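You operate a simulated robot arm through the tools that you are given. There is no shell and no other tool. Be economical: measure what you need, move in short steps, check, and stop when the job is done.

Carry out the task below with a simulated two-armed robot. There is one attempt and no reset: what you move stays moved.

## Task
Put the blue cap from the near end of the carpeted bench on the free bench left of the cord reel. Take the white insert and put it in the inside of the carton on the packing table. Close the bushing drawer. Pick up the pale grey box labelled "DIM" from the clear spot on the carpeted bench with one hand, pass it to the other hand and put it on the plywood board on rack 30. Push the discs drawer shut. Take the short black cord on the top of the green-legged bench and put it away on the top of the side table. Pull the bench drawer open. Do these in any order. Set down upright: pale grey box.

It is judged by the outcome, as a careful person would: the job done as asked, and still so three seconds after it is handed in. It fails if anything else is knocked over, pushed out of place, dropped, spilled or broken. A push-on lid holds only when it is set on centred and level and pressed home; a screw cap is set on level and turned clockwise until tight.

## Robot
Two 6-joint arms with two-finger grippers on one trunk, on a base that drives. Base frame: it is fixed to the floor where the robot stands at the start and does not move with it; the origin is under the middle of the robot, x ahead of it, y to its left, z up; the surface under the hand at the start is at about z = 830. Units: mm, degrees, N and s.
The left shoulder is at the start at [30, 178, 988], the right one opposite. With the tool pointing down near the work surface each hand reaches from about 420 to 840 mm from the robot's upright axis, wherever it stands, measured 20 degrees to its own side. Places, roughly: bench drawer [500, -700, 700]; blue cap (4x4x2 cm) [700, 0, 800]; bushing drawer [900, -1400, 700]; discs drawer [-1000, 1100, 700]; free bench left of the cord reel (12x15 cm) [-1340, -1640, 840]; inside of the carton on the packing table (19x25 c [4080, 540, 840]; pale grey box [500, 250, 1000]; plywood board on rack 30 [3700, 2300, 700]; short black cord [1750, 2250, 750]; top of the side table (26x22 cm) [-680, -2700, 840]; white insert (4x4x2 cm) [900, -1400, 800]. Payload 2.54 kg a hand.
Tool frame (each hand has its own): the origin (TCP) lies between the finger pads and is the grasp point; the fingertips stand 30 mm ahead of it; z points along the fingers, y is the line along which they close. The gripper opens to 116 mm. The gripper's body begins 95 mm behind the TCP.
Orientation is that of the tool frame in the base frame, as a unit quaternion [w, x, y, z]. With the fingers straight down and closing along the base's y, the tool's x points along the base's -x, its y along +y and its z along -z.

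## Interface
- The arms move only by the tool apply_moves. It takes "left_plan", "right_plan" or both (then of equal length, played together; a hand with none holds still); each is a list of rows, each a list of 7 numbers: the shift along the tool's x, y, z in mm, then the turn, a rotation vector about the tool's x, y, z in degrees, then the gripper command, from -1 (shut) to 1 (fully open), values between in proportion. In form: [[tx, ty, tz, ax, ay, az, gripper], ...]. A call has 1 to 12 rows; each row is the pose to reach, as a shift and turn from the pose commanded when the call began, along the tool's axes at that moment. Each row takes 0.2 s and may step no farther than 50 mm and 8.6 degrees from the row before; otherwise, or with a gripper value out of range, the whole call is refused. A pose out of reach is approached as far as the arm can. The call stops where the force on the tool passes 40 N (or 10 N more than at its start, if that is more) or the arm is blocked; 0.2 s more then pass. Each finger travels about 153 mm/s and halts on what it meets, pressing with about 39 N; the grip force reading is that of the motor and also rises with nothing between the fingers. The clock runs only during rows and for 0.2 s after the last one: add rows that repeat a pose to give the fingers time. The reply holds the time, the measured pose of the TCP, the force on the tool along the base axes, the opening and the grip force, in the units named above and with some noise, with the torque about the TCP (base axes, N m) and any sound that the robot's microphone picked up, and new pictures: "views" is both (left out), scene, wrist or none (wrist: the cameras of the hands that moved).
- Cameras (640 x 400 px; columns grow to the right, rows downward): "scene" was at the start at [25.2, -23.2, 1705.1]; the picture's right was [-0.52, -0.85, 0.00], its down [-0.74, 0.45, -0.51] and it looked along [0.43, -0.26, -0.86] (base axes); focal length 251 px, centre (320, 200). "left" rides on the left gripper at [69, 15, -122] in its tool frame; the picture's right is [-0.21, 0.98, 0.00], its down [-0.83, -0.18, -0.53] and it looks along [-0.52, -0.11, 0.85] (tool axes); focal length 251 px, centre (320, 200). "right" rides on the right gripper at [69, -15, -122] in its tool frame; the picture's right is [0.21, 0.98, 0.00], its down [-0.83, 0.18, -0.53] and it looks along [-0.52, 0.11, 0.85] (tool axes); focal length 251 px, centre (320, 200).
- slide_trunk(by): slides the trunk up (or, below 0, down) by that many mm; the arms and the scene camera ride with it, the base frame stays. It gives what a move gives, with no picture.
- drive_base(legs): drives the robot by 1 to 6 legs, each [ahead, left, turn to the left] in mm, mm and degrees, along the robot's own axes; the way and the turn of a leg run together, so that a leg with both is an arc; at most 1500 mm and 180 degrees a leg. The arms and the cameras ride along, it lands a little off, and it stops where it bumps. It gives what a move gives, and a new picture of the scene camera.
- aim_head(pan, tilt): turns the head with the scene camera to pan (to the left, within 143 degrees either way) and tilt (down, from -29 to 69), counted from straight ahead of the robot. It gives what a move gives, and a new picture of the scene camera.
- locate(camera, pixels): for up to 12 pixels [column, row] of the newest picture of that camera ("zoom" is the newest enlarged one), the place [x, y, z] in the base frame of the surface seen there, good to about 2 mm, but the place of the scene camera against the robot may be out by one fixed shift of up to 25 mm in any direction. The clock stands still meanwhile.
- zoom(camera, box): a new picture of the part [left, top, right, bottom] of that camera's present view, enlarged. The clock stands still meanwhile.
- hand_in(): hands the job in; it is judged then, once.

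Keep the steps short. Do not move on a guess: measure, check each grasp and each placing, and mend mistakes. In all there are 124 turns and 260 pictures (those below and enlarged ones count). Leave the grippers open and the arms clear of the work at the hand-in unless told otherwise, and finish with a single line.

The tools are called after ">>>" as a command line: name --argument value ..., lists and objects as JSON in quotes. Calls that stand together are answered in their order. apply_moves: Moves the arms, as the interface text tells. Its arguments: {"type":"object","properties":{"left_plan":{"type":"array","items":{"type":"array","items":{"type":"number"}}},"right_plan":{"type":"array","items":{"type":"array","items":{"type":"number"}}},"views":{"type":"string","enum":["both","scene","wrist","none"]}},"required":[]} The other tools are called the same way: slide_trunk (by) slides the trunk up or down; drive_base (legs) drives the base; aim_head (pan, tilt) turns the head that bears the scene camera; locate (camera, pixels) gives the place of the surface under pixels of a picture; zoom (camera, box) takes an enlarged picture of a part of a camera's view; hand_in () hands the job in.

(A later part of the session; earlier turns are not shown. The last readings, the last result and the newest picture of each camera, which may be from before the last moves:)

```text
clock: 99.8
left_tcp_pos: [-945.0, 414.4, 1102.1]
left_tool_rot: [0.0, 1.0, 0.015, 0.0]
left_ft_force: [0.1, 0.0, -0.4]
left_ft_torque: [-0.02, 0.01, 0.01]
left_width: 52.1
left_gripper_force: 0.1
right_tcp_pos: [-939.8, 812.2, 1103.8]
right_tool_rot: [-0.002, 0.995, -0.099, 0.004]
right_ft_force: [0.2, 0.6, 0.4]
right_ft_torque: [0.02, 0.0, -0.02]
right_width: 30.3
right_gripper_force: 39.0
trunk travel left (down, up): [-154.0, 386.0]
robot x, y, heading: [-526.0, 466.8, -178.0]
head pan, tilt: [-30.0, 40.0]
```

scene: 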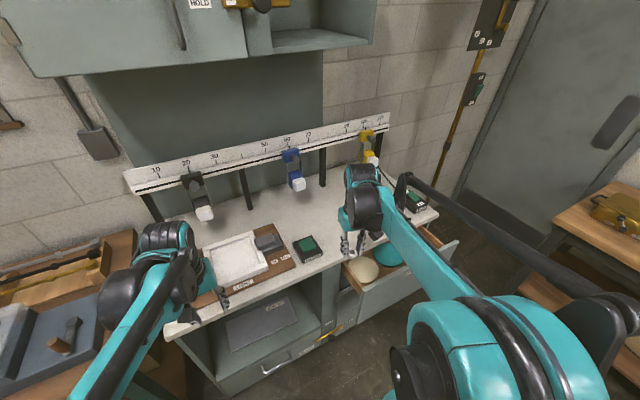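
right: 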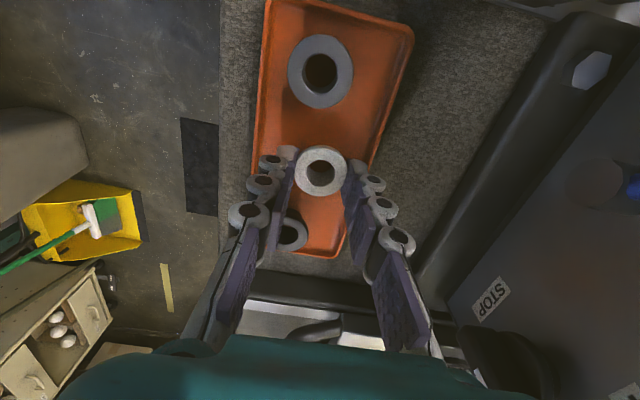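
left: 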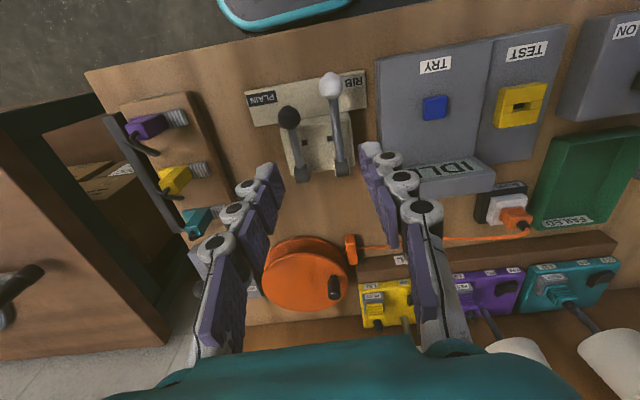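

>>> zoom --camera "scene" --box '[300, 190, 480, 302]'

>>> locate --camera "zoom" --pixels '[[230, 345], [230, 370], [280, 330], [530, 190], [545, 205], [480, 220], [350, 300], [250, 280], [510, 80], [130, 240], [555, 180], [340, 330]]'

```text
3.56 times, centred on (390, 246) of scene
```

zoom: 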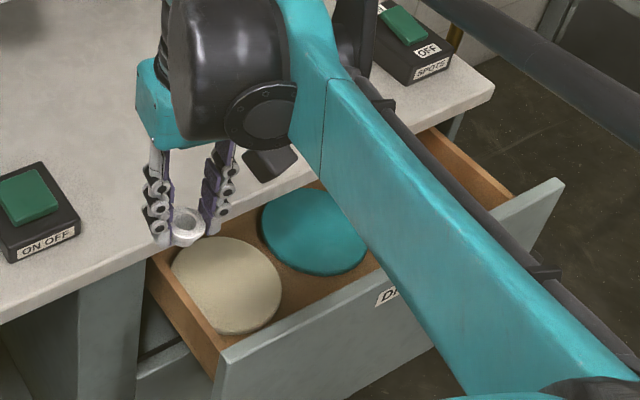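

```text
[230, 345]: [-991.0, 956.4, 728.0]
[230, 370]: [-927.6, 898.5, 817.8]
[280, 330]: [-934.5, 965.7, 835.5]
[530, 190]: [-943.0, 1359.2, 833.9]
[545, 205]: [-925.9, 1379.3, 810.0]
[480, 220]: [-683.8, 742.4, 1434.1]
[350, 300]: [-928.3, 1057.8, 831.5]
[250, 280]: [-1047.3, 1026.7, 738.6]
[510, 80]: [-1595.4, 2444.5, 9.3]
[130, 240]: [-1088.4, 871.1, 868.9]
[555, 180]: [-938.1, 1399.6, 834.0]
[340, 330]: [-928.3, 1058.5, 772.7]
```

Drawer front outer face at x≈-928, y 900–1400, top z≈834. Drive so the left hand can push its centre.

>>> drive_base --legs '[[-130, -400, 0], [0, -400, -1.9]]'

>>> aim_head --pan 0 --tilt 52

```text
clock: 104.5
left_tcp_pos: [-838.2, 1237.0, 1102.8]
left_tool_rot: [0.002, 1.0, 0.001, -0.001]
left_ft_force: [-0.5, 0.5, 0.1]
left_ft_torque: [-0.03, -0.03, -0.01]
left_width: 52.3
left_gripper_force: 0.1
right_tcp_pos: [-820.7, 1633.7, 1102.2]
right_tool_rot: [-0.001, 0.994, -0.112, 0.004]
right_ft_force: [0.0, -0.1, -0.5]
right_ft_torque: [0.02, 0.02, 0.01]
right_width: 29.8
right_gripper_force: 38.9
trunk travel left (down, up): [-154.0, 386.0]
robot x, y, heading: [-419.1, 1278.7, -179.7]
head pan, tilt: [-30.0, 40.0]
```

scene: 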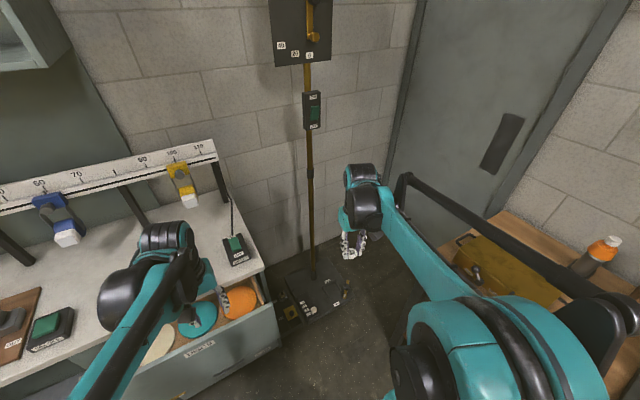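

```text
clock: 105.4
left_tcp_pos: [-838.0, 1236.2, 1103.3]
left_tool_rot: [0.0, 1.0, 0.001, 0.0]
left_ft_force: [0.6, 0.4, -0.6]
left_ft_torque: [0.01, -0.03, 0.0]
left_width: 52.2
left_gripper_force: 0.2
right_tcp_pos: [-821.1, 1633.5, 1104.3]
right_tool_rot: [-0.002, 0.994, -0.113, 0.005]
right_ft_force: [1.3, 0.1, 1.1]
right_ft_torque: [0.04, 0.04, -0.01]
right_width: 29.8
right_gripper_force: 39.2
trunk travel left (down, up): [-154.0, 386.0]
robot x, y, heading: [-418.3, 1276.8, -180.0]
head pan, tilt: [0.0, 52.0]
```

scene: 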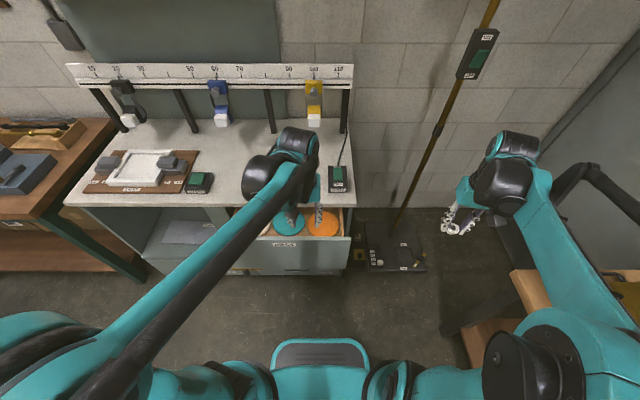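

>>> zoom --camera "scene" --box '[200, 180, 400, 305]'

>>> locate --camera "zoom" --pixels '[[270, 206], [270, 250], [480, 185], [475, 250], [100, 250], [350, 210], [300, 170], [100, 80], [440, 110]]'

>>> zoom --camera "left" --box '[0, 0, 640, 400]'

>>> locate --camera "zoom" --pixels '[[320, 130], [320, 160], [320, 200], [200, 150], [450, 150], [320, 100], [320, 260]]'

```text
3.20 times, centred on (300, 242) of scene
```

zoom: 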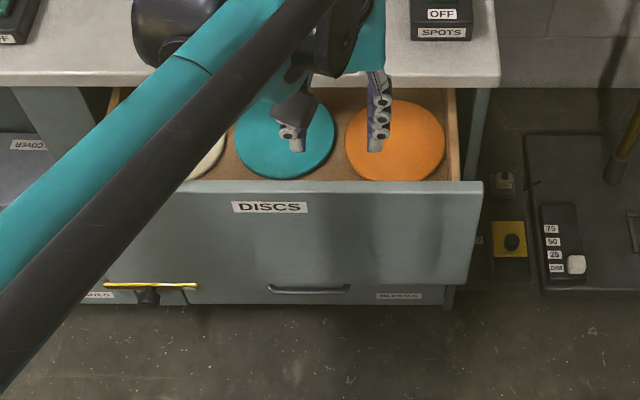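

```text
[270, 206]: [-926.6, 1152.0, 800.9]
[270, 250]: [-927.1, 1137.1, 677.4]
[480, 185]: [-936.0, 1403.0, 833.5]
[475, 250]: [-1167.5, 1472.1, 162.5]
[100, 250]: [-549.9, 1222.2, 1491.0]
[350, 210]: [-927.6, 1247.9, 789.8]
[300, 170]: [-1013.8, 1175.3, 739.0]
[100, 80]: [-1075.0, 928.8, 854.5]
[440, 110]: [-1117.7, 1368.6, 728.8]
```

```text
1.00 times, centred on (320, 200) of left (not enlarged: the box is as wide or as high as the picture)
```

zoom: 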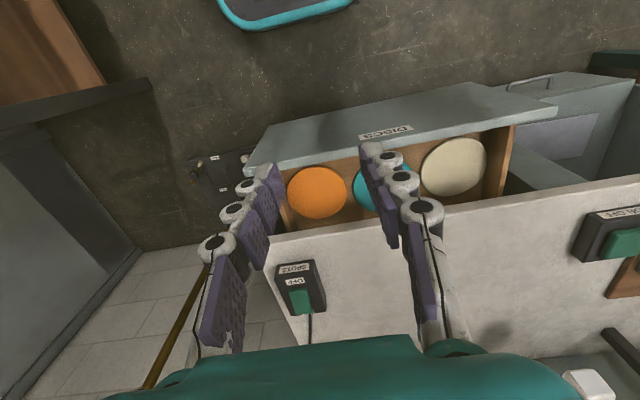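

```text
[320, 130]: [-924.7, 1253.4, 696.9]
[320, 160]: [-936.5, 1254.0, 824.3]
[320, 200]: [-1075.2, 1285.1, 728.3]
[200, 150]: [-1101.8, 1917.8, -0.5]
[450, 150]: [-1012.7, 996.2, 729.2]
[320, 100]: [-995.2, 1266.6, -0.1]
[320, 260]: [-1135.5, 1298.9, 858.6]
```

Lower trunk 80, then move the closed left hand down in front of the drawer (y≈1155).

>>> slide_trunk --by -80

>>> apply_moves --left_plan '[[0, 40, 0, 0, 0, 0, -0.5], [0, 81, 20, 0, 0, 0, -1], [0, 81, 70, 0, 0, 0, -1], [0, 81, 120, 0, 0, 0, -1], [0, 81, 170, 0, 0, 0, -1], [0, 81, 220, 0, 0, 0, -1], [0, 81, 238, 0, 0, 0, -1], [-40, 81, 238, 0, 0, 0, -1], [-70, 81, 238, 0, 0, 0, -1], [-85, 81, 238, 0, 0, 0, -1], [-100, 81, 238, 0, 0, 0, -1], [-115, 81, 238, 0, 0, 0, -1]]' --views "wrist"

```text
clock: 106.6
left_tcp_pos: [-837.4, 1236.0, 1022.4]
left_tool_rot: [0.0, 1.0, 0.002, 0.001]
left_ft_force: [0.6, -0.4, -0.2]
left_ft_torque: [0.0, 0.01, 0.02]
left_width: 52.1
left_gripper_force: 0.1
right_tcp_pos: [-820.9, 1633.2, 1024.5]
right_tool_rot: [-0.002, 0.994, -0.111, 0.005]
right_ft_force: [-0.1, 0.1, 0.3]
right_ft_torque: [0.0, 0.02, 0.03]
right_width: 29.9
right_gripper_force: 38.8
trunk travel left (down, up): [-74.0, 466.0]
robot x, y, heading: [-416.5, 1275.7, -179.8]
head pan, tilt: [0.0, 52.0]
```

```text
clock: 109.2
left_tcp_pos: [-952.9, 1154.3, 784.0]
left_tool_rot: [0.0, 1.0, 0.001, -0.002]
left_ft_force: [-0.3, -0.6, 0.3]
left_ft_torque: [0.02, 0.0, -0.04]
left_width: 0.0
left_gripper_force: 28.9
right_tcp_pos: [-822.1, 1633.3, 1023.3]
right_tool_rot: [-0.002, 0.994, -0.112, 0.005]
right_ft_force: [0.6, -0.4, 0.2]
right_ft_torque: [-0.01, 0.01, -0.01]
right_width: 30.3
right_gripper_force: 39.0
trunk travel left (down, up): [-74.0, 466.0]
robot x, y, heading: [-417.7, 1275.2, -179.7]
head pan, tilt: [0.0, 52.0]
```

left: 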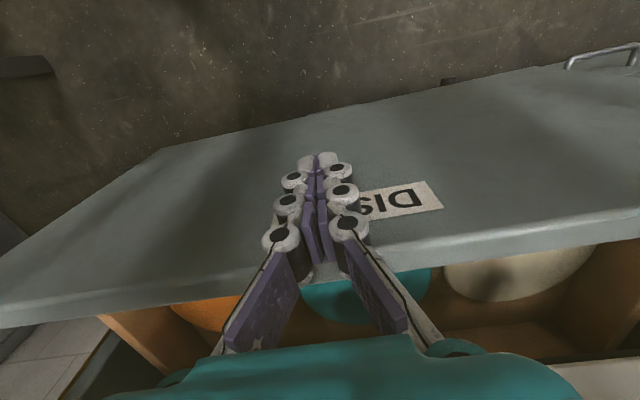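

Pushing with no resistance. Continue.

>>> apply_moves --left_plan '[[-15, 0, 0, 0, 0, 0, -1], [-30, 0, 0, 0, 0, 0, -1], [-45, 0, 0, 0, 0, 0, -1], [-60, 0, 0, 0, 0, 0, -1], [-75, 0, 0, 0, 0, 0, -1], [-88, 0, 0, 0, 0, 0, -1], [-100, 0, 0, 0, 0, 0, -1], [-112, 0, 0, 0, 0, 0, -1], [-124, 0, 0, 0, 0, 0, -1], [-134, 0, 0, 0, 0, 0, -1]]' --views "both"

```text
clock: 111.0
left_tcp_pos: [-1060.9, 1153.5, 784.1]
left_tool_rot: [0.0, 1.0, 0.001, 0.006]
left_ft_force: [10.5, -0.6, 1.8]
left_ft_torque: [0.18, 0.87, -0.18]
left_width: 0.1
left_gripper_force: 28.9
right_tcp_pos: [-819.3, 1632.7, 1025.0]
right_tool_rot: [-0.002, 0.994, -0.111, 0.004]
right_ft_force: [-0.5, -0.2, -0.6]
right_ft_torque: [0.0, -0.03, 0.01]
right_width: 30.2
right_gripper_force: 39.4
trunk travel left (down, up): [-74.0, 466.0]
robot x, y, heading: [-417.0, 1277.5, -179.9]
head pan, tilt: [0.0, 52.0]
stopped in row 9 (left hand): the force on the tool passed its limit at 60 N (the readings are from after the stop); the commanded pose is now the measured one
```

scene: 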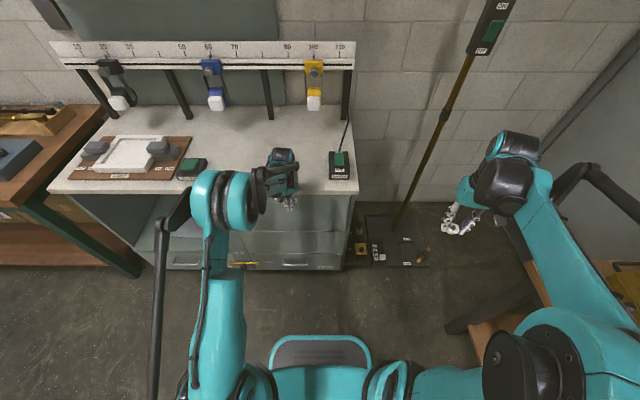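
left: 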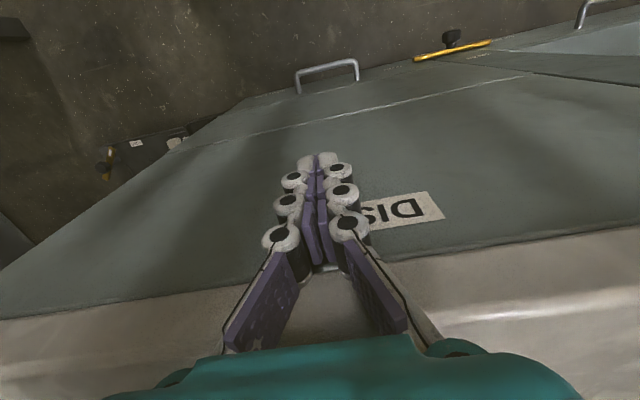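

Drawer closed flush. Retract the hand.

>>> apply_moves --left_plan '[[45, 0, 0, 0, 0, 0, -1], [90, 0, 0, 0, 0, 0, -1], [135, 0, -20, 0, 0, 0, -1], [150, 0, -65, 0, 0, 0, -1], [150, 0, -115, 0, 0, 0, -0.5], [150, 0, -165, 0, 0, 0, 0], [150, 0, -215, 0, 0, 0, 0.5], [150, 0, -260, 0, 0, 0, 0.9]]' --views "wrist"

>>> slide_trunk --by 150

>>> drive_base --legs '[[-250, 0, 0], [0, 0, 180], [0, -650, 0], [100, -520, 0]]'

>>> aim_head --pan 15 --tilt 60

```text
clock: 112.8
left_tcp_pos: [-912.4, 1157.3, 1046.0]
left_tool_rot: [0.001, 1.0, 0.001, 0.004]
left_ft_force: [0.0, 0.8, 0.4]
left_ft_torque: [0.0, 0.03, 0.01]
left_width: 110.2
left_gripper_force: 0.1
right_tcp_pos: [-821.9, 1633.1, 1022.8]
right_tool_rot: [-0.002, 0.994, -0.113, 0.005]
right_ft_force: [0.1, -0.7, 0.6]
right_ft_torque: [-0.02, 0.0, 0.0]
right_width: 30.4
right_gripper_force: 39.1
trunk travel left (down, up): [-74.0, 466.0]
robot x, y, heading: [-417.7, 1275.8, -179.9]
head pan, tilt: [0.0, 52.0]
```

left: 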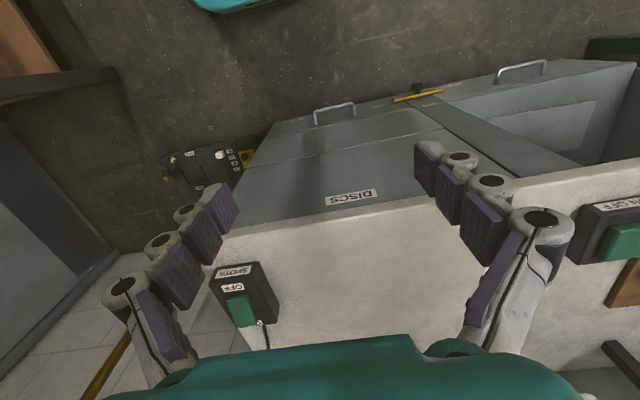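

```text
clock: 114.6
left_tcp_pos: [-913.0, 1156.5, 1196.3]
left_tool_rot: [0.0, 1.0, 0.001, 0.005]
left_ft_force: [0.0, 0.4, -0.1]
left_ft_torque: [0.0, 0.0, -0.02]
left_width: 110.2
left_gripper_force: 0.0
right_tcp_pos: [-821.0, 1632.6, 1174.6]
right_tool_rot: [-0.002, 0.994, -0.113, 0.005]
right_ft_force: [0.1, 0.8, 0.1]
right_ft_torque: [0.01, -0.03, -0.01]
right_width: 30.3
right_gripper_force: 39.0
trunk travel left (down, up): [-224.0, 316.0]
robot x, y, heading: [-418.2, 1280.1, -179.8]
head pan, tilt: [0.0, 52.0]
```

```text
clock: 129.6
left_tcp_pos: [359.1, 162.6, 1194.4]
left_tool_rot: [-0.005, 0.031, 1.0, 0.001]
left_ft_force: [0.3, 1.1, 0.4]
left_ft_torque: [0.01, 0.01, 0.02]
left_width: 109.8
left_gripper_force: 0.1
right_tcp_pos: [237.8, -304.9, 1173.3]
right_tool_rot: [-0.004, 0.143, 0.99, -0.002]
right_ft_force: [-0.3, -0.8, -0.6]
right_ft_torque: [0.05, -0.05, 0.01]
right_width: 30.2
right_gripper_force: 39.4
trunk travel left (down, up): [-224.0, 316.0]
robot x, y, heading: [-140.1, 75.2, -3.3]
head pan, tilt: [0.0, 52.0]
```

scene: 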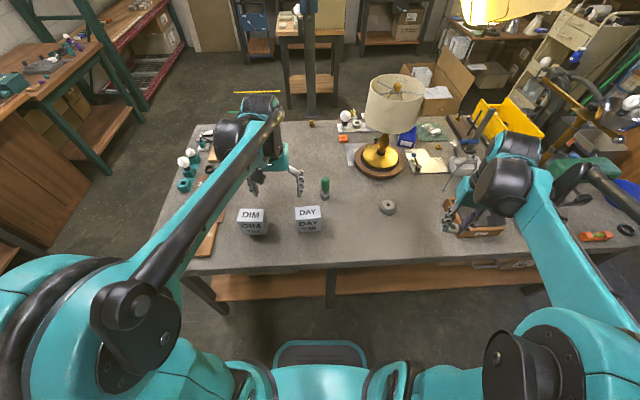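

```text
clock: 130.4
left_tcp_pos: [359.5, 164.8, 1195.2]
left_tool_rot: [-0.005, 0.03, 1.0, 0.001]
left_ft_force: [-0.1, 0.1, -0.3]
left_ft_torque: [-0.01, 0.01, -0.01]
left_width: 110.1
left_gripper_force: 0.0
right_tcp_pos: [236.9, -303.8, 1174.1]
right_tool_rot: [-0.004, 0.143, 0.99, -0.001]
right_ft_force: [0.6, 0.0, -0.2]
right_ft_torque: [0.01, 0.0, 0.0]
right_width: 29.7
right_gripper_force: 39.2
trunk travel left (down, up): [-224.0, 316.0]
robot x, y, heading: [-142.0, 74.6, -3.1]
head pan, tilt: [15.0, 60.0]
```

scene: 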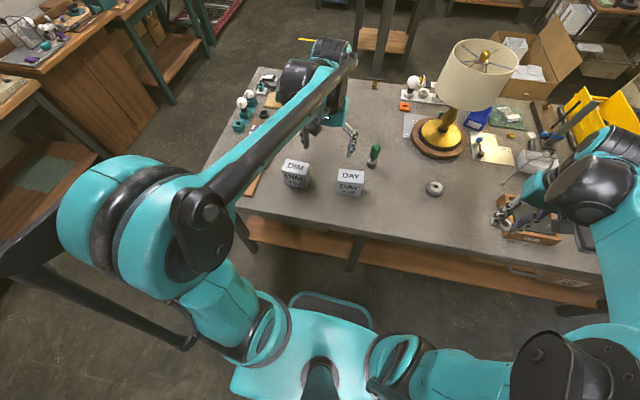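

>>> zoom --camera "left" --box '[160, 0, 640, 300]'

>>> zoom --camera "scene" --box '[240, 130, 400, 230]'

>>> locate --camera "zoom" --pixels '[[170, 130], [265, 140], [185, 170], [270, 180], [280, 135], [220, 140], [165, 170], [275, 230], [370, 180], [380, 165], [215, 115], [195, 230]]'

```text
1.33 times, centred on (400, 150) of left
```

zoom: 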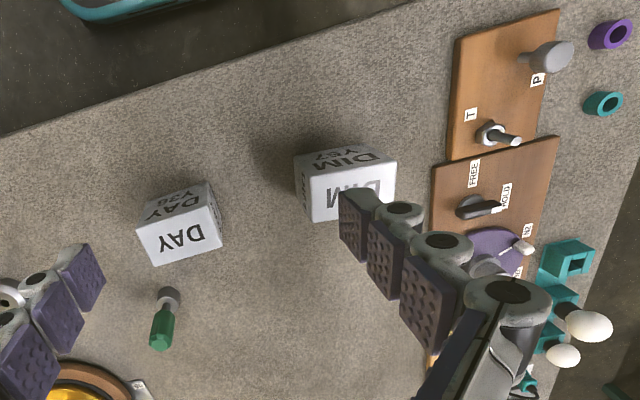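

```text
4.00 times, centred on (320, 180) of scene
```

zoom: 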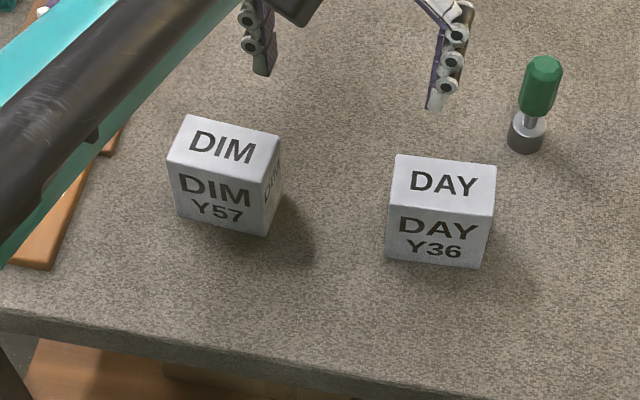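

```text
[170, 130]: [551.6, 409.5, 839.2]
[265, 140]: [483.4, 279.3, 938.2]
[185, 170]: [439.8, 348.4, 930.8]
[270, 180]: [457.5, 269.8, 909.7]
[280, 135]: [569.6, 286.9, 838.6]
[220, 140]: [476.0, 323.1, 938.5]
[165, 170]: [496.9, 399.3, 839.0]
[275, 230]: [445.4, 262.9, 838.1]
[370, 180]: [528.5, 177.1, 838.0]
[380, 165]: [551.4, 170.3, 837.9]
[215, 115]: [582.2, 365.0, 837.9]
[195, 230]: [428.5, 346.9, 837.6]
```

>>> zoom --camera "left" --box '[360, 90, 480, 180]'

>>> locate --camera "zoom" --pixels '[[110, 205], [125, 345], [395, 165], [300, 200], [200, 260], [140, 110], [350, 100], [100, 130], [300, 110], [160, 340]]'

```text
4.44 times, centred on (420, 135) of left
```

zoom: 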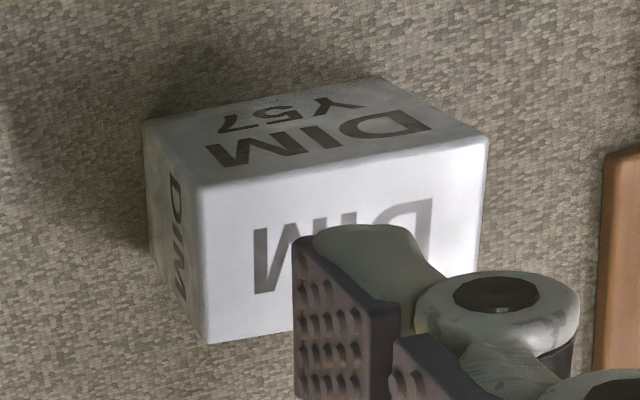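

```text
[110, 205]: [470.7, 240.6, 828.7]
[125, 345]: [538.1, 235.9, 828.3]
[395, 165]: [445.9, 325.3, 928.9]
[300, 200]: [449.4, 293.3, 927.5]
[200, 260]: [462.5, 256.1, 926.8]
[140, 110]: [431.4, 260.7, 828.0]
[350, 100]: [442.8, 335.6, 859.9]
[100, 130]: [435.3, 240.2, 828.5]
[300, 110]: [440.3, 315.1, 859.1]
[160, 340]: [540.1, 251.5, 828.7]
```

>>> locate --camera "zoom" --pixels '[[206, 196], [480, 150], [214, 335], [470, 240], [290, 325], [180, 300], [178, 200]]'

```text
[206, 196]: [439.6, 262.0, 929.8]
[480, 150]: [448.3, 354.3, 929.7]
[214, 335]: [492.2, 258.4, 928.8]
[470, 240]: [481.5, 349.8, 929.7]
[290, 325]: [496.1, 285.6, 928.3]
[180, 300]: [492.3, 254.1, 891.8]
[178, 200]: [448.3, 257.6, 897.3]
```

Box centre ≈(473,305), ~95×58×100, turned ~5° clockwise. Move left hand above it, fully open.

>>> apply_moves --left_plan '[[-20, 30, 20, 0, 0, 1, 1], [-40, 60, 40, 0, 0, 2.2, 1], [-60, 90, 60, 0, 0, 2.2, 1], [-80, 115, 80, 0, 0, 2.2, 1], [-95, 135, 105, 0, 0, 2.2, 1], [-106, 146, 140, 0, 0, 2.2, 1], [-106, 146, 185, 0, 0, 2.2, 1], [-106, 146, 185, 0, 0, 2.2, 1]]' --views "wrist"

```text
clock: 132.2
left_tcp_pos: [471.6, 300.9, 1009.7]
left_tool_rot: [-0.005, 0.05, 0.999, 0.0]
left_ft_force: [-0.4, 0.2, 0.3]
left_ft_torque: [-0.02, -0.02, -0.01]
left_width: 116.3
left_gripper_force: 0.1
right_tcp_pos: [237.4, -304.3, 1173.9]
right_tool_rot: [-0.004, 0.143, 0.99, -0.002]
right_ft_force: [-0.2, -0.4, -0.6]
right_ft_torque: [0.01, 0.03, -0.01]
right_width: 30.0
right_gripper_force: 38.3
trunk travel left (down, up): [-224.0, 316.0]
robot x, y, heading: [-140.8, 75.2, -3.4]
head pan, tilt: [15.0, 60.0]
```

left: 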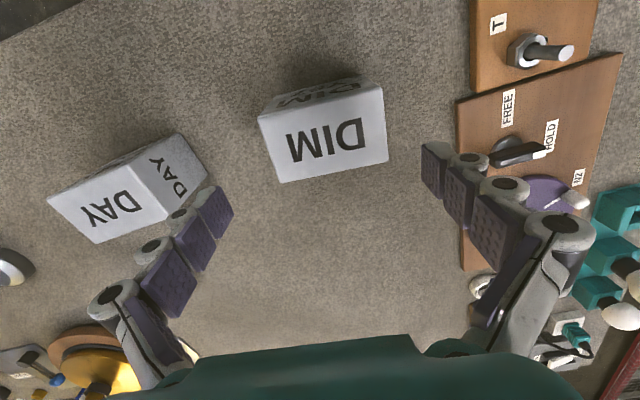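

>>> locate --camera "left" --pixels '[[261, 118], [380, 89], [385, 159], [281, 180], [322, 135], [271, 150], [383, 125], [460, 160], [510, 150], [180, 215]]'

```text
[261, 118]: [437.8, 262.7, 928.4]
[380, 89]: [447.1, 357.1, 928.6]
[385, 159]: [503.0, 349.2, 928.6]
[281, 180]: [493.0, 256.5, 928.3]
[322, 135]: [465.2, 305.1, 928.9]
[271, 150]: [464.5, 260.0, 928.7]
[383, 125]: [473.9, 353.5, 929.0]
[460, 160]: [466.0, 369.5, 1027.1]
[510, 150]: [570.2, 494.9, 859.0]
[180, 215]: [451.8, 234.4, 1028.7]
```

Centre (470,306), shift +5 in y, descend to z≈908, close.

>>> apply_moves --left_plan '[[2, 5.3, 0, 0, 0, 0.3, 1], [2, 5.3, 35, 0, 0, 0.3, 1], [2, 5.3, 70, 0, 0, 0.3, 1], [2, 5.3, 101, 0, 0, 0.3, 1], [2, 5.3, 101, 0, 0, 0.3, 0.7], [2, 5.3, 101, 0, 0, 0.3, 0.5], [2, 5.3, 101, 0, 0, 0.3, 0.5]]' --views "wrist"

```text
clock: 133.8
left_tcp_pos: [468.7, 308.2, 909.4]
left_tool_rot: [-0.005, 0.052, 0.999, 0.0]
left_ft_force: [-0.9, -0.3, -0.3]
left_ft_torque: [0.01, 0.09, -0.01]
left_width: 99.1
left_gripper_force: 39.2
right_tcp_pos: [237.6, -304.4, 1174.6]
right_tool_rot: [-0.005, 0.143, 0.99, -0.001]
right_ft_force: [-0.2, 0.3, -0.2]
right_ft_torque: [0.02, 0.0, -0.02]
right_width: 30.3
right_gripper_force: 39.0
trunk travel left (down, up): [-224.0, 316.0]
robot x, y, heading: [-142.9, 79.7, -3.7]
head pan, tilt: [15.0, 60.0]
```

left: 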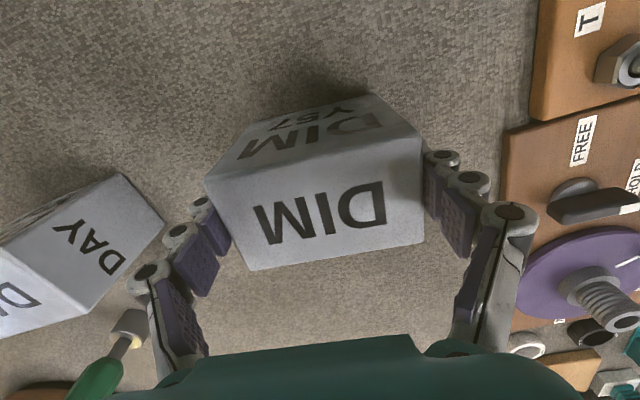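

Gripped (99 mm). Lift and retract.

>>> apply_moves --left_plan '[[0, 0, -20, 0, 0, 0, 0], [0, 0, -60, 0, 0, 0, 0], [0, 0, -105, 0, 0, 0, 0], [0, 0, -150, 0, 0, 0, 0], [0, 0, -195, 0, 0, 0, 0], [20, 0, -240, 0, 0, 0, 0], [60, -20, -260, 0, 0, 0, 0], [100, -40, -260, 0, 0, 0, 0]]' --views "both"

```text
clock: 135.6
left_tcp_pos: [365.9, 276.9, 1170.7]
left_tool_rot: [-0.004, 0.052, 0.999, 0.001]
left_ft_force: [-0.4, -0.2, -1.0]
left_ft_torque: [0.01, -0.01, -0.03]
left_width: 99.1
left_gripper_force: 38.4
right_tcp_pos: [235.8, -304.3, 1173.8]
right_tool_rot: [-0.005, 0.143, 0.99, -0.002]
right_ft_force: [-0.7, 0.1, -0.8]
right_ft_torque: [-0.01, -0.04, -0.02]
right_width: 30.0
right_gripper_force: 38.8
trunk travel left (down, up): [-224.0, 316.0]
robot x, y, heading: [-143.3, 72.3, -3.2]
head pan, tilt: [15.0, 60.0]
```

scene: 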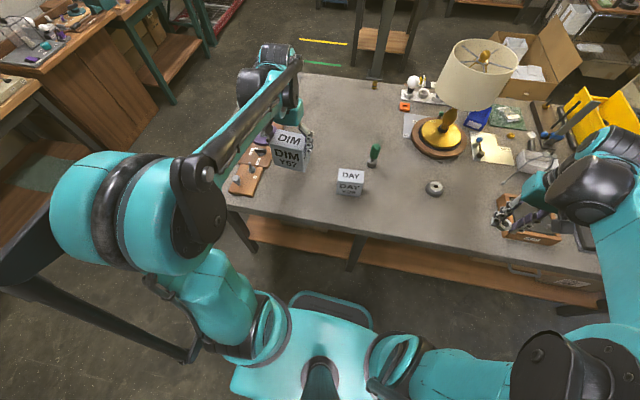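
left: 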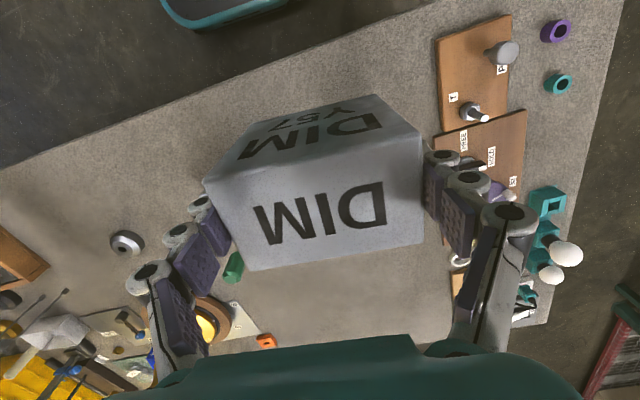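

Box held. Drive left around the bench's left end and look ahead.

>>> drive_base --legs '[[-60, 0, 0], [0, 1230, 3.2]]'

>>> aim_head --pan -15 --tilt 20

>>> locate --camera "scene" --pixels '[[320, 200], [200, 300], [100, 300], [450, 150], [320, 150], [380, 150], [250, 180], [150, 180], [420, 100], [500, 180]]'

```text
clock: 142.2
left_tcp_pos: [359.5, 1489.6, 1169.3]
left_tool_rot: [-0.005, 0.039, 0.999, 0.001]
left_ft_force: [-1.0, 0.3, -1.3]
left_ft_torque: [0.0, 0.0, 0.02]
left_width: 98.9
left_gripper_force: 39.0
right_tcp_pos: [242.0, 904.5, 1173.5]
right_tool_rot: [-0.005, 0.13, 0.991, -0.002]
right_ft_force: [-0.5, 0.6, -0.2]
right_ft_torque: [-0.06, -0.02, -0.01]
right_width: 29.8
right_gripper_force: 38.9
trunk travel left (down, up): [-224.0, 316.0]
robot x, y, heading: [-144.8, 1270.5, -1.8]
head pan, tilt: [15.0, 60.0]
```

scene: 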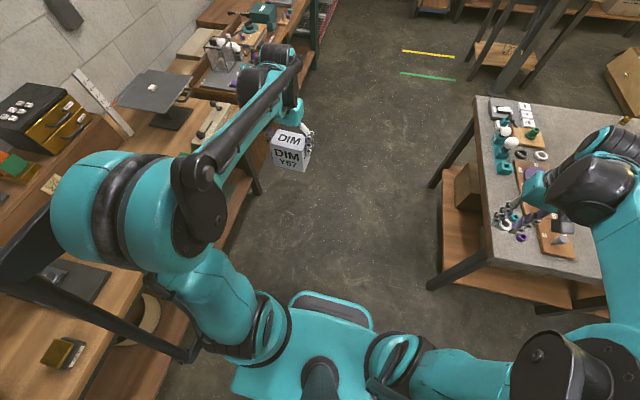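

```text
clock: 143.3
left_tcp_pos: [358.0, 1490.9, 1167.6]
left_tool_rot: [-0.006, 0.039, 0.999, 0.001]
left_ft_force: [-0.9, -0.7, -2.0]
left_ft_torque: [-0.01, -0.01, 0.0]
left_width: 99.0
left_gripper_force: 39.4
right_tcp_pos: [242.0, 906.4, 1174.4]
right_tool_rot: [-0.005, 0.131, 0.991, -0.003]
right_ft_force: [-0.4, 0.4, 0.0]
right_ft_torque: [0.0, 0.01, 0.0]
right_width: 29.9
right_gripper_force: 38.7
trunk travel left (down, up): [-224.0, 316.0]
robot x, y, heading: [-151.9, 1270.2, -2.1]
head pan, tilt: [-15.0, 20.0]
```

scene: 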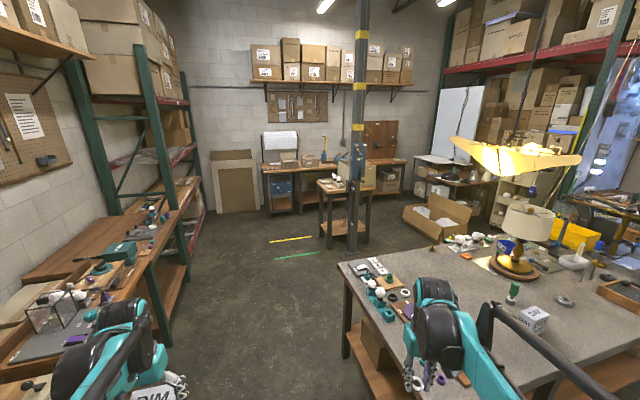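

```text
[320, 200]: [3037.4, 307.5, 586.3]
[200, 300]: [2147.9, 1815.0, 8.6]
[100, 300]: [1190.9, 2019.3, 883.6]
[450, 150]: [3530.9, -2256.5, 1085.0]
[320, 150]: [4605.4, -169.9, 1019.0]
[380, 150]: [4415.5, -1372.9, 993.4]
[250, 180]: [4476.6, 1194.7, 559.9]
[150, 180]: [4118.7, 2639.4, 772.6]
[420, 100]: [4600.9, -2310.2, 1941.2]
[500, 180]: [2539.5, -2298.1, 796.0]
```

>>> zoom --camera "scene" --box '[200, 100, 440, 250]'

>>> drive_base --legs '[[0, -80, 2], [1400, 0, 0], [1350, 0, 0]]'

```text
2.67 times, centred on (320, 175) of scene
```

zoom: 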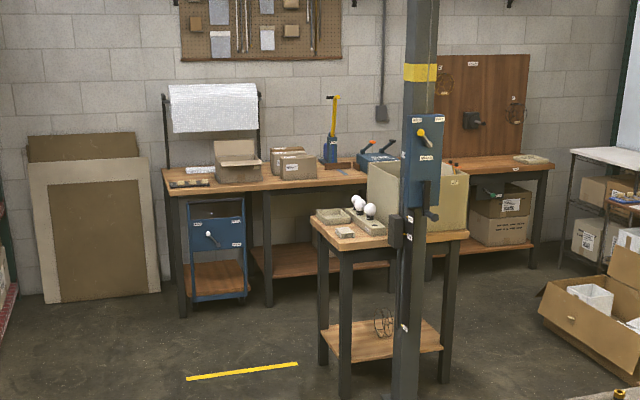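

```text
clock: 157.0
left_tcp_pos: [3050.3, 1330.1, 1168.8]
left_tool_rot: [-0.005, 0.046, 0.999, 0.001]
left_ft_force: [0.0, 0.2, -1.6]
left_ft_torque: [-0.01, 0.02, 0.02]
left_width: 98.7
left_gripper_force: 39.2
right_tcp_pos: [2926.1, 745.0, 1174.1]
right_tool_rot: [-0.005, 0.137, 0.991, -0.003]
right_ft_force: [0.4, 0.0, -0.8]
right_ft_torque: [0.01, 0.0, 0.0]
right_width: 30.0
right_gripper_force: 39.2
trunk travel left (down, up): [-224.0, 316.0]
robot x, y, heading: [2537.7, 1120.8, -2.7]
head pan, tilt: [-15.0, 20.0]
```

scene: 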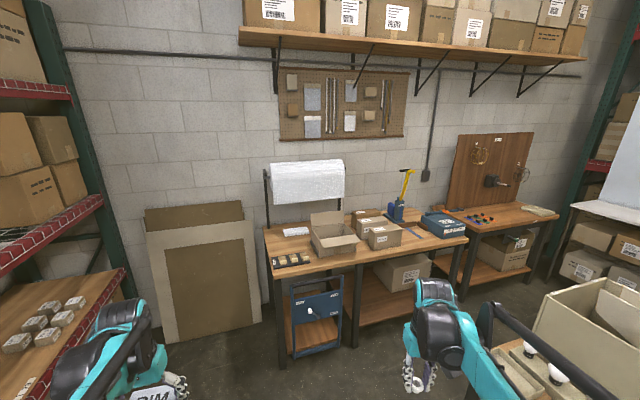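

>>> zoom --camera "scene" --box '[250, 190, 410, 290]'

>>> locate --camera "scene" --pixels '[[340, 240], [320, 256], [358, 241], [312, 225], [350, 222], [275, 270], [465, 240], [320, 310], [500, 350], [545, 310], [130, 250]]'

```text
4.00 times, centred on (330, 240) of scene
```

zoom: 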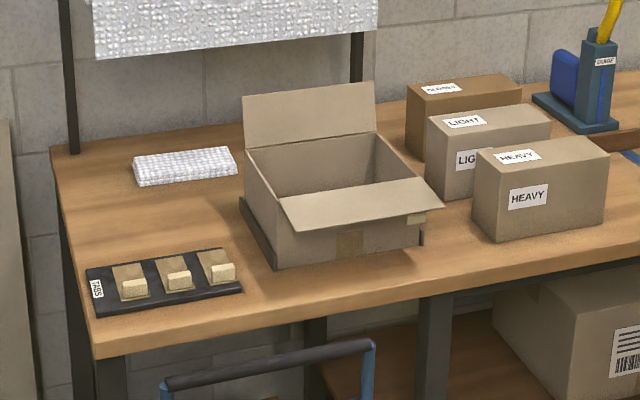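

```text
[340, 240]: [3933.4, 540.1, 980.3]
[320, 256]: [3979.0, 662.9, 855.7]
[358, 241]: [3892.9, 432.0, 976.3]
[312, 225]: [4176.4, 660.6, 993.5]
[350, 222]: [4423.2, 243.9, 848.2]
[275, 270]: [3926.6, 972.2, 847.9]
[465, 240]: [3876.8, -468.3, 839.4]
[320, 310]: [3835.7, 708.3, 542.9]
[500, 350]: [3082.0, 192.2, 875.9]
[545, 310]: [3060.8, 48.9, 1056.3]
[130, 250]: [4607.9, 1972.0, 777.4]
```

Carton interior: x≈3985–4175, y≈420–670, rim z≈985. Drive up to the packing table.

>>> drive_base --legs '[[600, 0, 2.7], [300, -290, 0]]'

>>> aim_head --pan -20 --tilt 45

```text
clock: 162.6
left_tcp_pos: [3937.1, 1049.7, 1168.5]
left_tool_rot: [-0.005, 0.022, 1.0, 0.0]
left_ft_force: [-0.2, -0.2, -3.3]
left_ft_torque: [0.03, 0.02, -0.01]
left_width: 98.8
left_gripper_force: 39.0
right_tcp_pos: [3841.9, 461.0, 1172.6]
right_tool_rot: [-0.005, 0.113, 0.994, -0.002]
right_ft_force: [0.4, 0.3, -0.2]
right_ft_torque: [0.01, 0.01, -0.04]
right_width: 29.9
right_gripper_force: 39.0
trunk travel left (down, up): [-224.0, 316.0]
robot x, y, heading: [3440.2, 810.4, 0.0]
head pan, tilt: [-15.0, 20.0]
```

scene: 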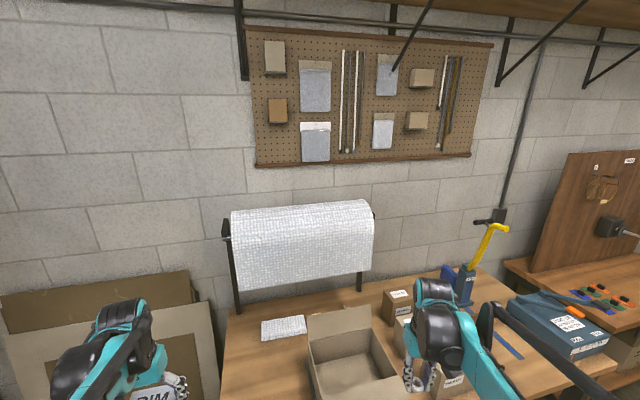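

```text
clock: 163.5
left_tcp_pos: [3936.8, 1050.3, 1167.7]
left_tool_rot: [-0.005, 0.022, 1.0, 0.0]
left_ft_force: [-0.8, -0.7, -2.7]
left_ft_torque: [-0.01, 0.0, 0.0]
left_width: 99.0
left_gripper_force: 39.0
right_tcp_pos: [3842.7, 461.4, 1173.2]
right_tool_rot: [-0.004, 0.113, 0.994, -0.003]
right_ft_force: [-0.4, -0.6, -1.0]
right_ft_torque: [0.0, 0.01, -0.02]
right_width: 30.0
right_gripper_force: 38.3
trunk travel left (down, up): [-224.0, 316.0]
robot x, y, heading: [3441.3, 815.5, 0.1]
head pan, tilt: [-20.0, 45.0]
```

scene: 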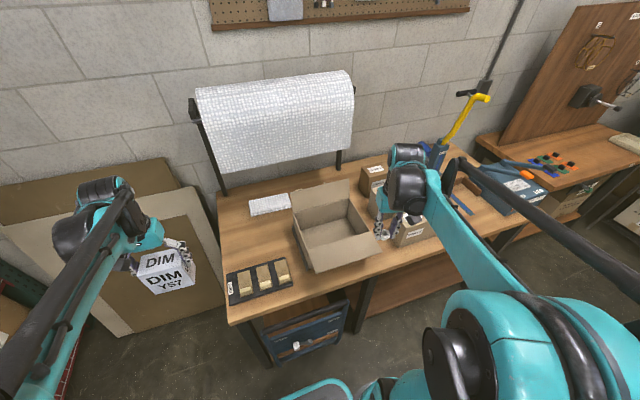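

>>> zoom --camera "scene" --box '[270, 160, 430, 280]'

>>> locate --camera "scene" --pixels '[[298, 212], [350, 199], [372, 233], [310, 245], [300, 230], [340, 222], [330, 235], [320, 195], [318, 250], [360, 225], [345, 250]]'

```text
3.33 times, centred on (350, 220) of scene
```

zoom: 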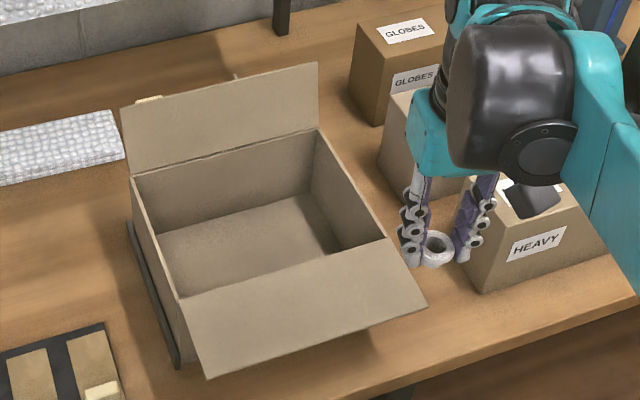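

```text
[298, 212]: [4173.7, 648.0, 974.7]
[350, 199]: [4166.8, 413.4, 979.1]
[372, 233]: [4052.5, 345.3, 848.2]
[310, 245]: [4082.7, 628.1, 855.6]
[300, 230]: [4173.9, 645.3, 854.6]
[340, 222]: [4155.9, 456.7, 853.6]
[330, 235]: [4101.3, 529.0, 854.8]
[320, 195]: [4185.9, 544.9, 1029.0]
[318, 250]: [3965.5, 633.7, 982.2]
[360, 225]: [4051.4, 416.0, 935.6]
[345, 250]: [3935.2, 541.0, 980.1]
```

Inside floor z≈848, target TCP (4105,520). Move above, squared up, then partly down.

>>> apply_moves --right_plan '[[-40, 20, 0, 0, 0, -4, -1], [-80, 40, 0, 0, 0, -8, -1], [-120, 60, 0, 0, 0, -13, -1], [-160, 80, 0, 0, 0, -13, -1], [-200, 100, 0, 0, 0, -13, -1], [-243, 117, 0, 0, 0, -13, -1], [-243, 117, 45, 0, 0, -13, -1], [-243, 117, 90, 0, 0, -13, -1], [-243, 117, 130, 0, 0, -13, -1]]' --views "both"

```text
clock: 165.5
left_tcp_pos: [3937.4, 1049.6, 1167.6]
left_tool_rot: [-0.005, 0.022, 1.0, 0.0]
left_ft_force: [-0.5, 0.0, -1.0]
left_ft_torque: [0.03, 0.02, -0.02]
left_width: 99.0
left_gripper_force: 38.8
right_tcp_pos: [4105.7, 520.2, 1039.6]
right_tool_rot: [-0.006, 0.0, 1.0, -0.001]
right_ft_force: [-0.1, -0.3, -0.1]
right_ft_torque: [0.04, 0.03, -0.01]
right_width: 30.2
right_gripper_force: 39.2
trunk travel left (down, up): [-224.0, 316.0]
robot x, y, heading: [3441.6, 814.4, -0.1]
head pan, tilt: [-20.0, 45.0]
```

scene: 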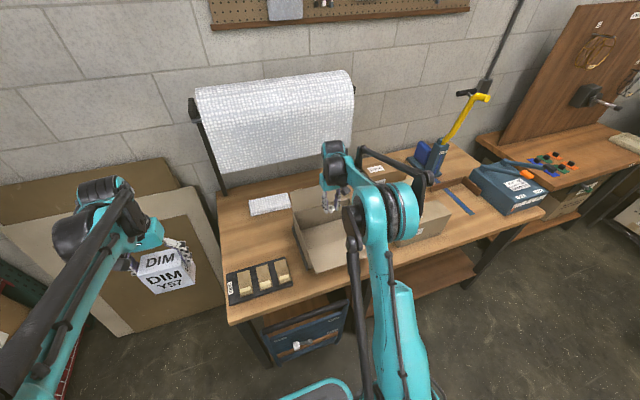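
right: 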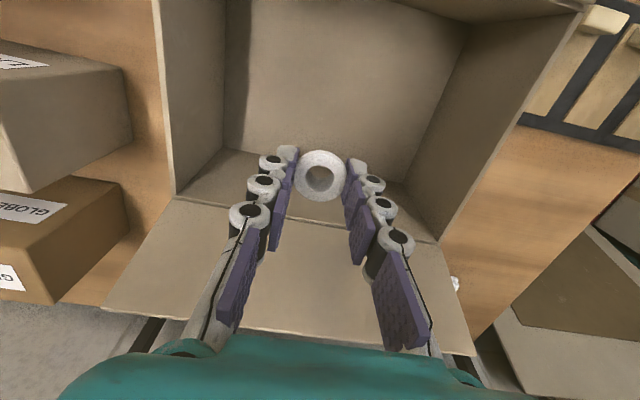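

>>> locate --camera "right" --pixels '[[320, 100], [230, 100], [410, 100], [250, 160], [430, 200], [180, 190], [430, 235], [320, 50], [160, 60], [560, 30], [330, 290]]'

```text
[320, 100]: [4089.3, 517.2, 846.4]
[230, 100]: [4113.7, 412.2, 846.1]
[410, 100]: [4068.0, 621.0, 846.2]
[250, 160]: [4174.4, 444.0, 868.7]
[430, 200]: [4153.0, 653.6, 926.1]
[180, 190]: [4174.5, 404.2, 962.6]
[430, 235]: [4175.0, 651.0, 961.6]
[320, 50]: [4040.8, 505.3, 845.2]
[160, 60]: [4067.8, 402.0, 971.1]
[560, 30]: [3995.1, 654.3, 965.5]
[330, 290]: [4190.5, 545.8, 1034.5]
```

Floor z=846, clear. Lower to z≈885 and release.

>>> apply_moves --right_plan '[[10, 10, 45, 0, 0, 0, -1], [15, 10, 90, 0, 0, 0, -1], [15, 10, 130, 0, 0, 0, -1], [15, 10, 153, 0, 0, 0, -1], [15, 10, 154, 0, 0, 0, -0.3], [15, 10, 154, 0, 0, 0, -0.1]]' --views "wrist"

```text
clock: 166.9
left_tcp_pos: [3938.0, 1050.1, 1168.5]
left_tool_rot: [-0.006, 0.022, 1.0, 0.001]
left_ft_force: [0.1, 1.0, -0.8]
left_ft_torque: [0.02, 0.0, 0.0]
left_width: 98.7
left_gripper_force: 39.4
right_tcp_pos: [4087.8, 528.5, 886.8]
right_tool_rot: [-0.005, -0.001, 1.0, -0.002]
right_ft_force: [0.2, -1.0, 0.2]
right_ft_torque: [-0.01, -0.02, 0.01]
right_width: 51.8
right_gripper_force: 0.0
trunk travel left (down, up): [-224.0, 316.0]
robot x, y, heading: [3440.8, 817.5, -0.0]
head pan, tilt: [-20.0, 45.0]
```

right: 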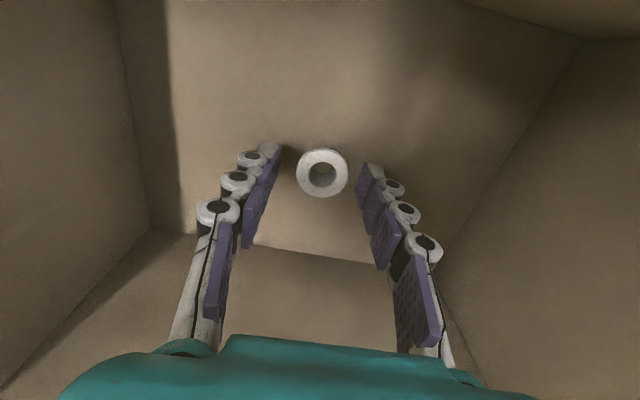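

Insert stands in the carton. Lift out and retract.

>>> apply_moves --right_plan '[[0, 0, -45, 0, 0, 0, -0.1], [0, 0, -90, 0, 0, 0, -0.1], [0, 0, -140, 0, 0, 0, -0.1], [0, 0, -190, 0, 0, 0, 0], [0, 0, -240, 0, 0, 0, 0], [20, 0, -285, 0, 0, 0, 0], [68, 0, -290, 0, 0, 0, 0], [116, -20, -290, 0, 0, 0, 0], [164, -40, -290, 0, 0, 0, 0], [212, -60, -290, 0, 0, 0, 0], [255, -80, -290, 0, 0, 0, 0], [290, -100, -290, 0, 0, 0, 0]]' --views "both"

```text
refused: row 8 steps farther than a row can; nothing moved
```

>>> apply_moves --right_plan '[[0, 0, -45, 0, 0, 0, -0.1], [0, 0, -90, 0, 0, 0, -0.1], [0, 0, -140, 0, 0, 0, -0.1], [0, 0, -190, 0, 0, 0, 0], [0, 0, -238, 0, 0, 0, 0], [18, 0, -280, 0, 0, 0, 0], [64, 0, -290, 0, 0, 0, 0], [106, -20, -290, 0, 0, 0, 0], [150, -40, -290, 0, 0, 0, 0], [194, -60, -290, 0, 0, 0, 0], [238, -80, -290, 0, 0, 0, 0], [270, -100, -290, 0, 0, 0, 0]]' --views "both"

```text
clock: 169.5
left_tcp_pos: [3935.8, 1050.1, 1170.1]
left_tool_rot: [-0.005, 0.022, 1.0, 0.0]
left_ft_force: [0.4, -0.1, -2.0]
left_ft_torque: [0.01, 0.01, -0.01]
left_width: 98.9
left_gripper_force: 38.7
right_tcp_pos: [3822.3, 426.0, 1180.5]
right_tool_rot: [-0.005, -0.001, 1.0, -0.001]
right_ft_force: [-0.1, -0.3, 0.0]
right_ft_torque: [-0.01, 0.02, -0.01]
right_width: 57.9
right_gripper_force: 0.0
trunk travel left (down, up): [-224.0, 316.0]
robot x, y, heading: [3437.5, 817.7, 0.1]
head pan, tilt: [-20.0, 45.0]
```

scene: 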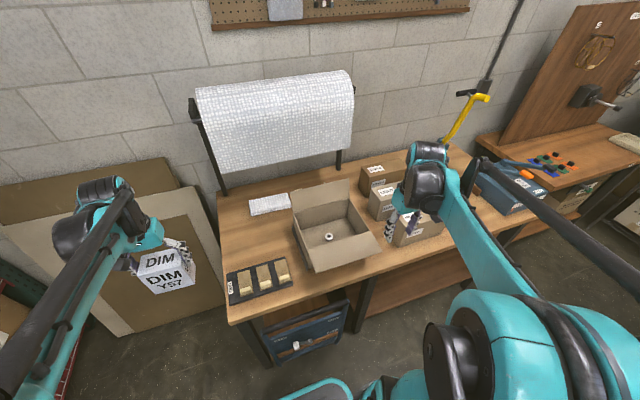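
right: 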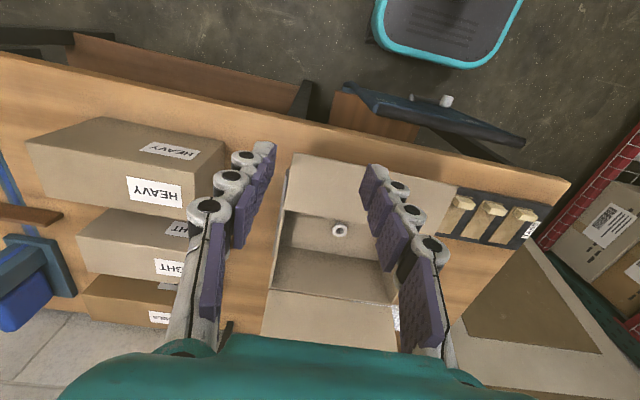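

Insert is in the carton. Now look at the rack on the left.

>>> aim_head --pan 75 --tilt 30

>>> zoom --camera "scene" --box '[160, 100, 480, 300]'

```text
clock: 171.2
left_tcp_pos: [3936.9, 1049.8, 1168.0]
left_tool_rot: [-0.006, 0.023, 1.0, 0.0]
left_ft_force: [-0.3, 0.7, -1.6]
left_ft_torque: [0.0, -0.01, 0.01]
left_width: 98.8
left_gripper_force: 38.7
right_tcp_pos: [3824.7, 426.4, 1181.5]
right_tool_rot: [-0.006, 0.0, 1.0, -0.002]
right_ft_force: [-0.4, -0.1, -0.1]
right_ft_torque: [-0.01, -0.02, 0.02]
right_width: 57.9
right_gripper_force: 0.0
trunk travel left (down, up): [-224.0, 316.0]
robot x, y, heading: [3439.9, 818.4, -0.1]
head pan, tilt: [75.0, 30.0]
```

scene: 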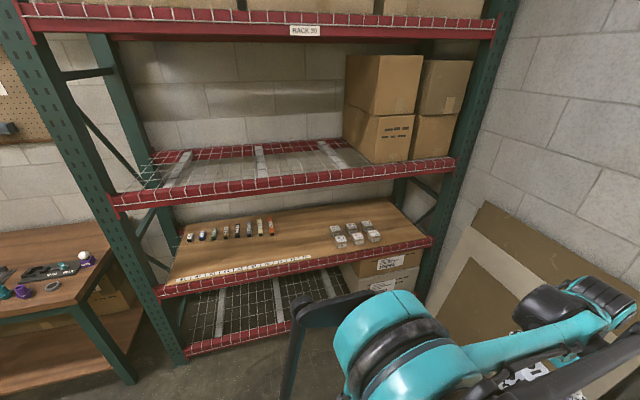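

```text
2.00 times, centred on (320, 200) of scene
```

zoom: 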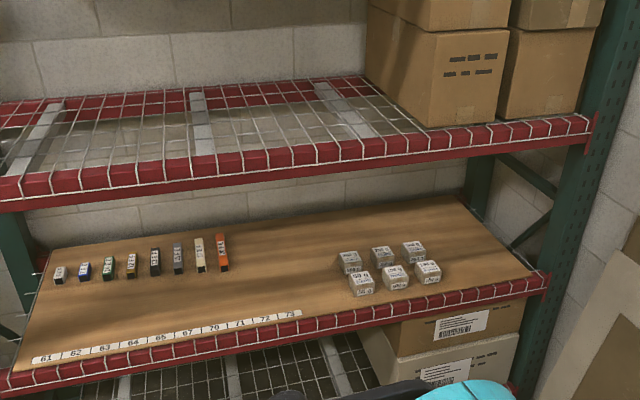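

>>> locate --camera "scene" --pixels '[[300, 240], [310, 250], [330, 225], [355, 252], [300, 260], [300, 275], [300, 180], [300, 187], [200, 220], [425, 235], [435, 170], [350, 215]]'

```text
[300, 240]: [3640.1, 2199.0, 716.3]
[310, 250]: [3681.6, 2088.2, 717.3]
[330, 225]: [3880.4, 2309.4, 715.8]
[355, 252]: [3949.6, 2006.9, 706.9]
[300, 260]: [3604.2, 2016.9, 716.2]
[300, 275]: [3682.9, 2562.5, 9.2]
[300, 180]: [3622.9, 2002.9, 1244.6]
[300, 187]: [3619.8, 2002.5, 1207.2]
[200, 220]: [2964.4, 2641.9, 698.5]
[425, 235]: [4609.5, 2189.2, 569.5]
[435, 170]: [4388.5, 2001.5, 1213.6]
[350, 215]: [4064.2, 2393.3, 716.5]
```

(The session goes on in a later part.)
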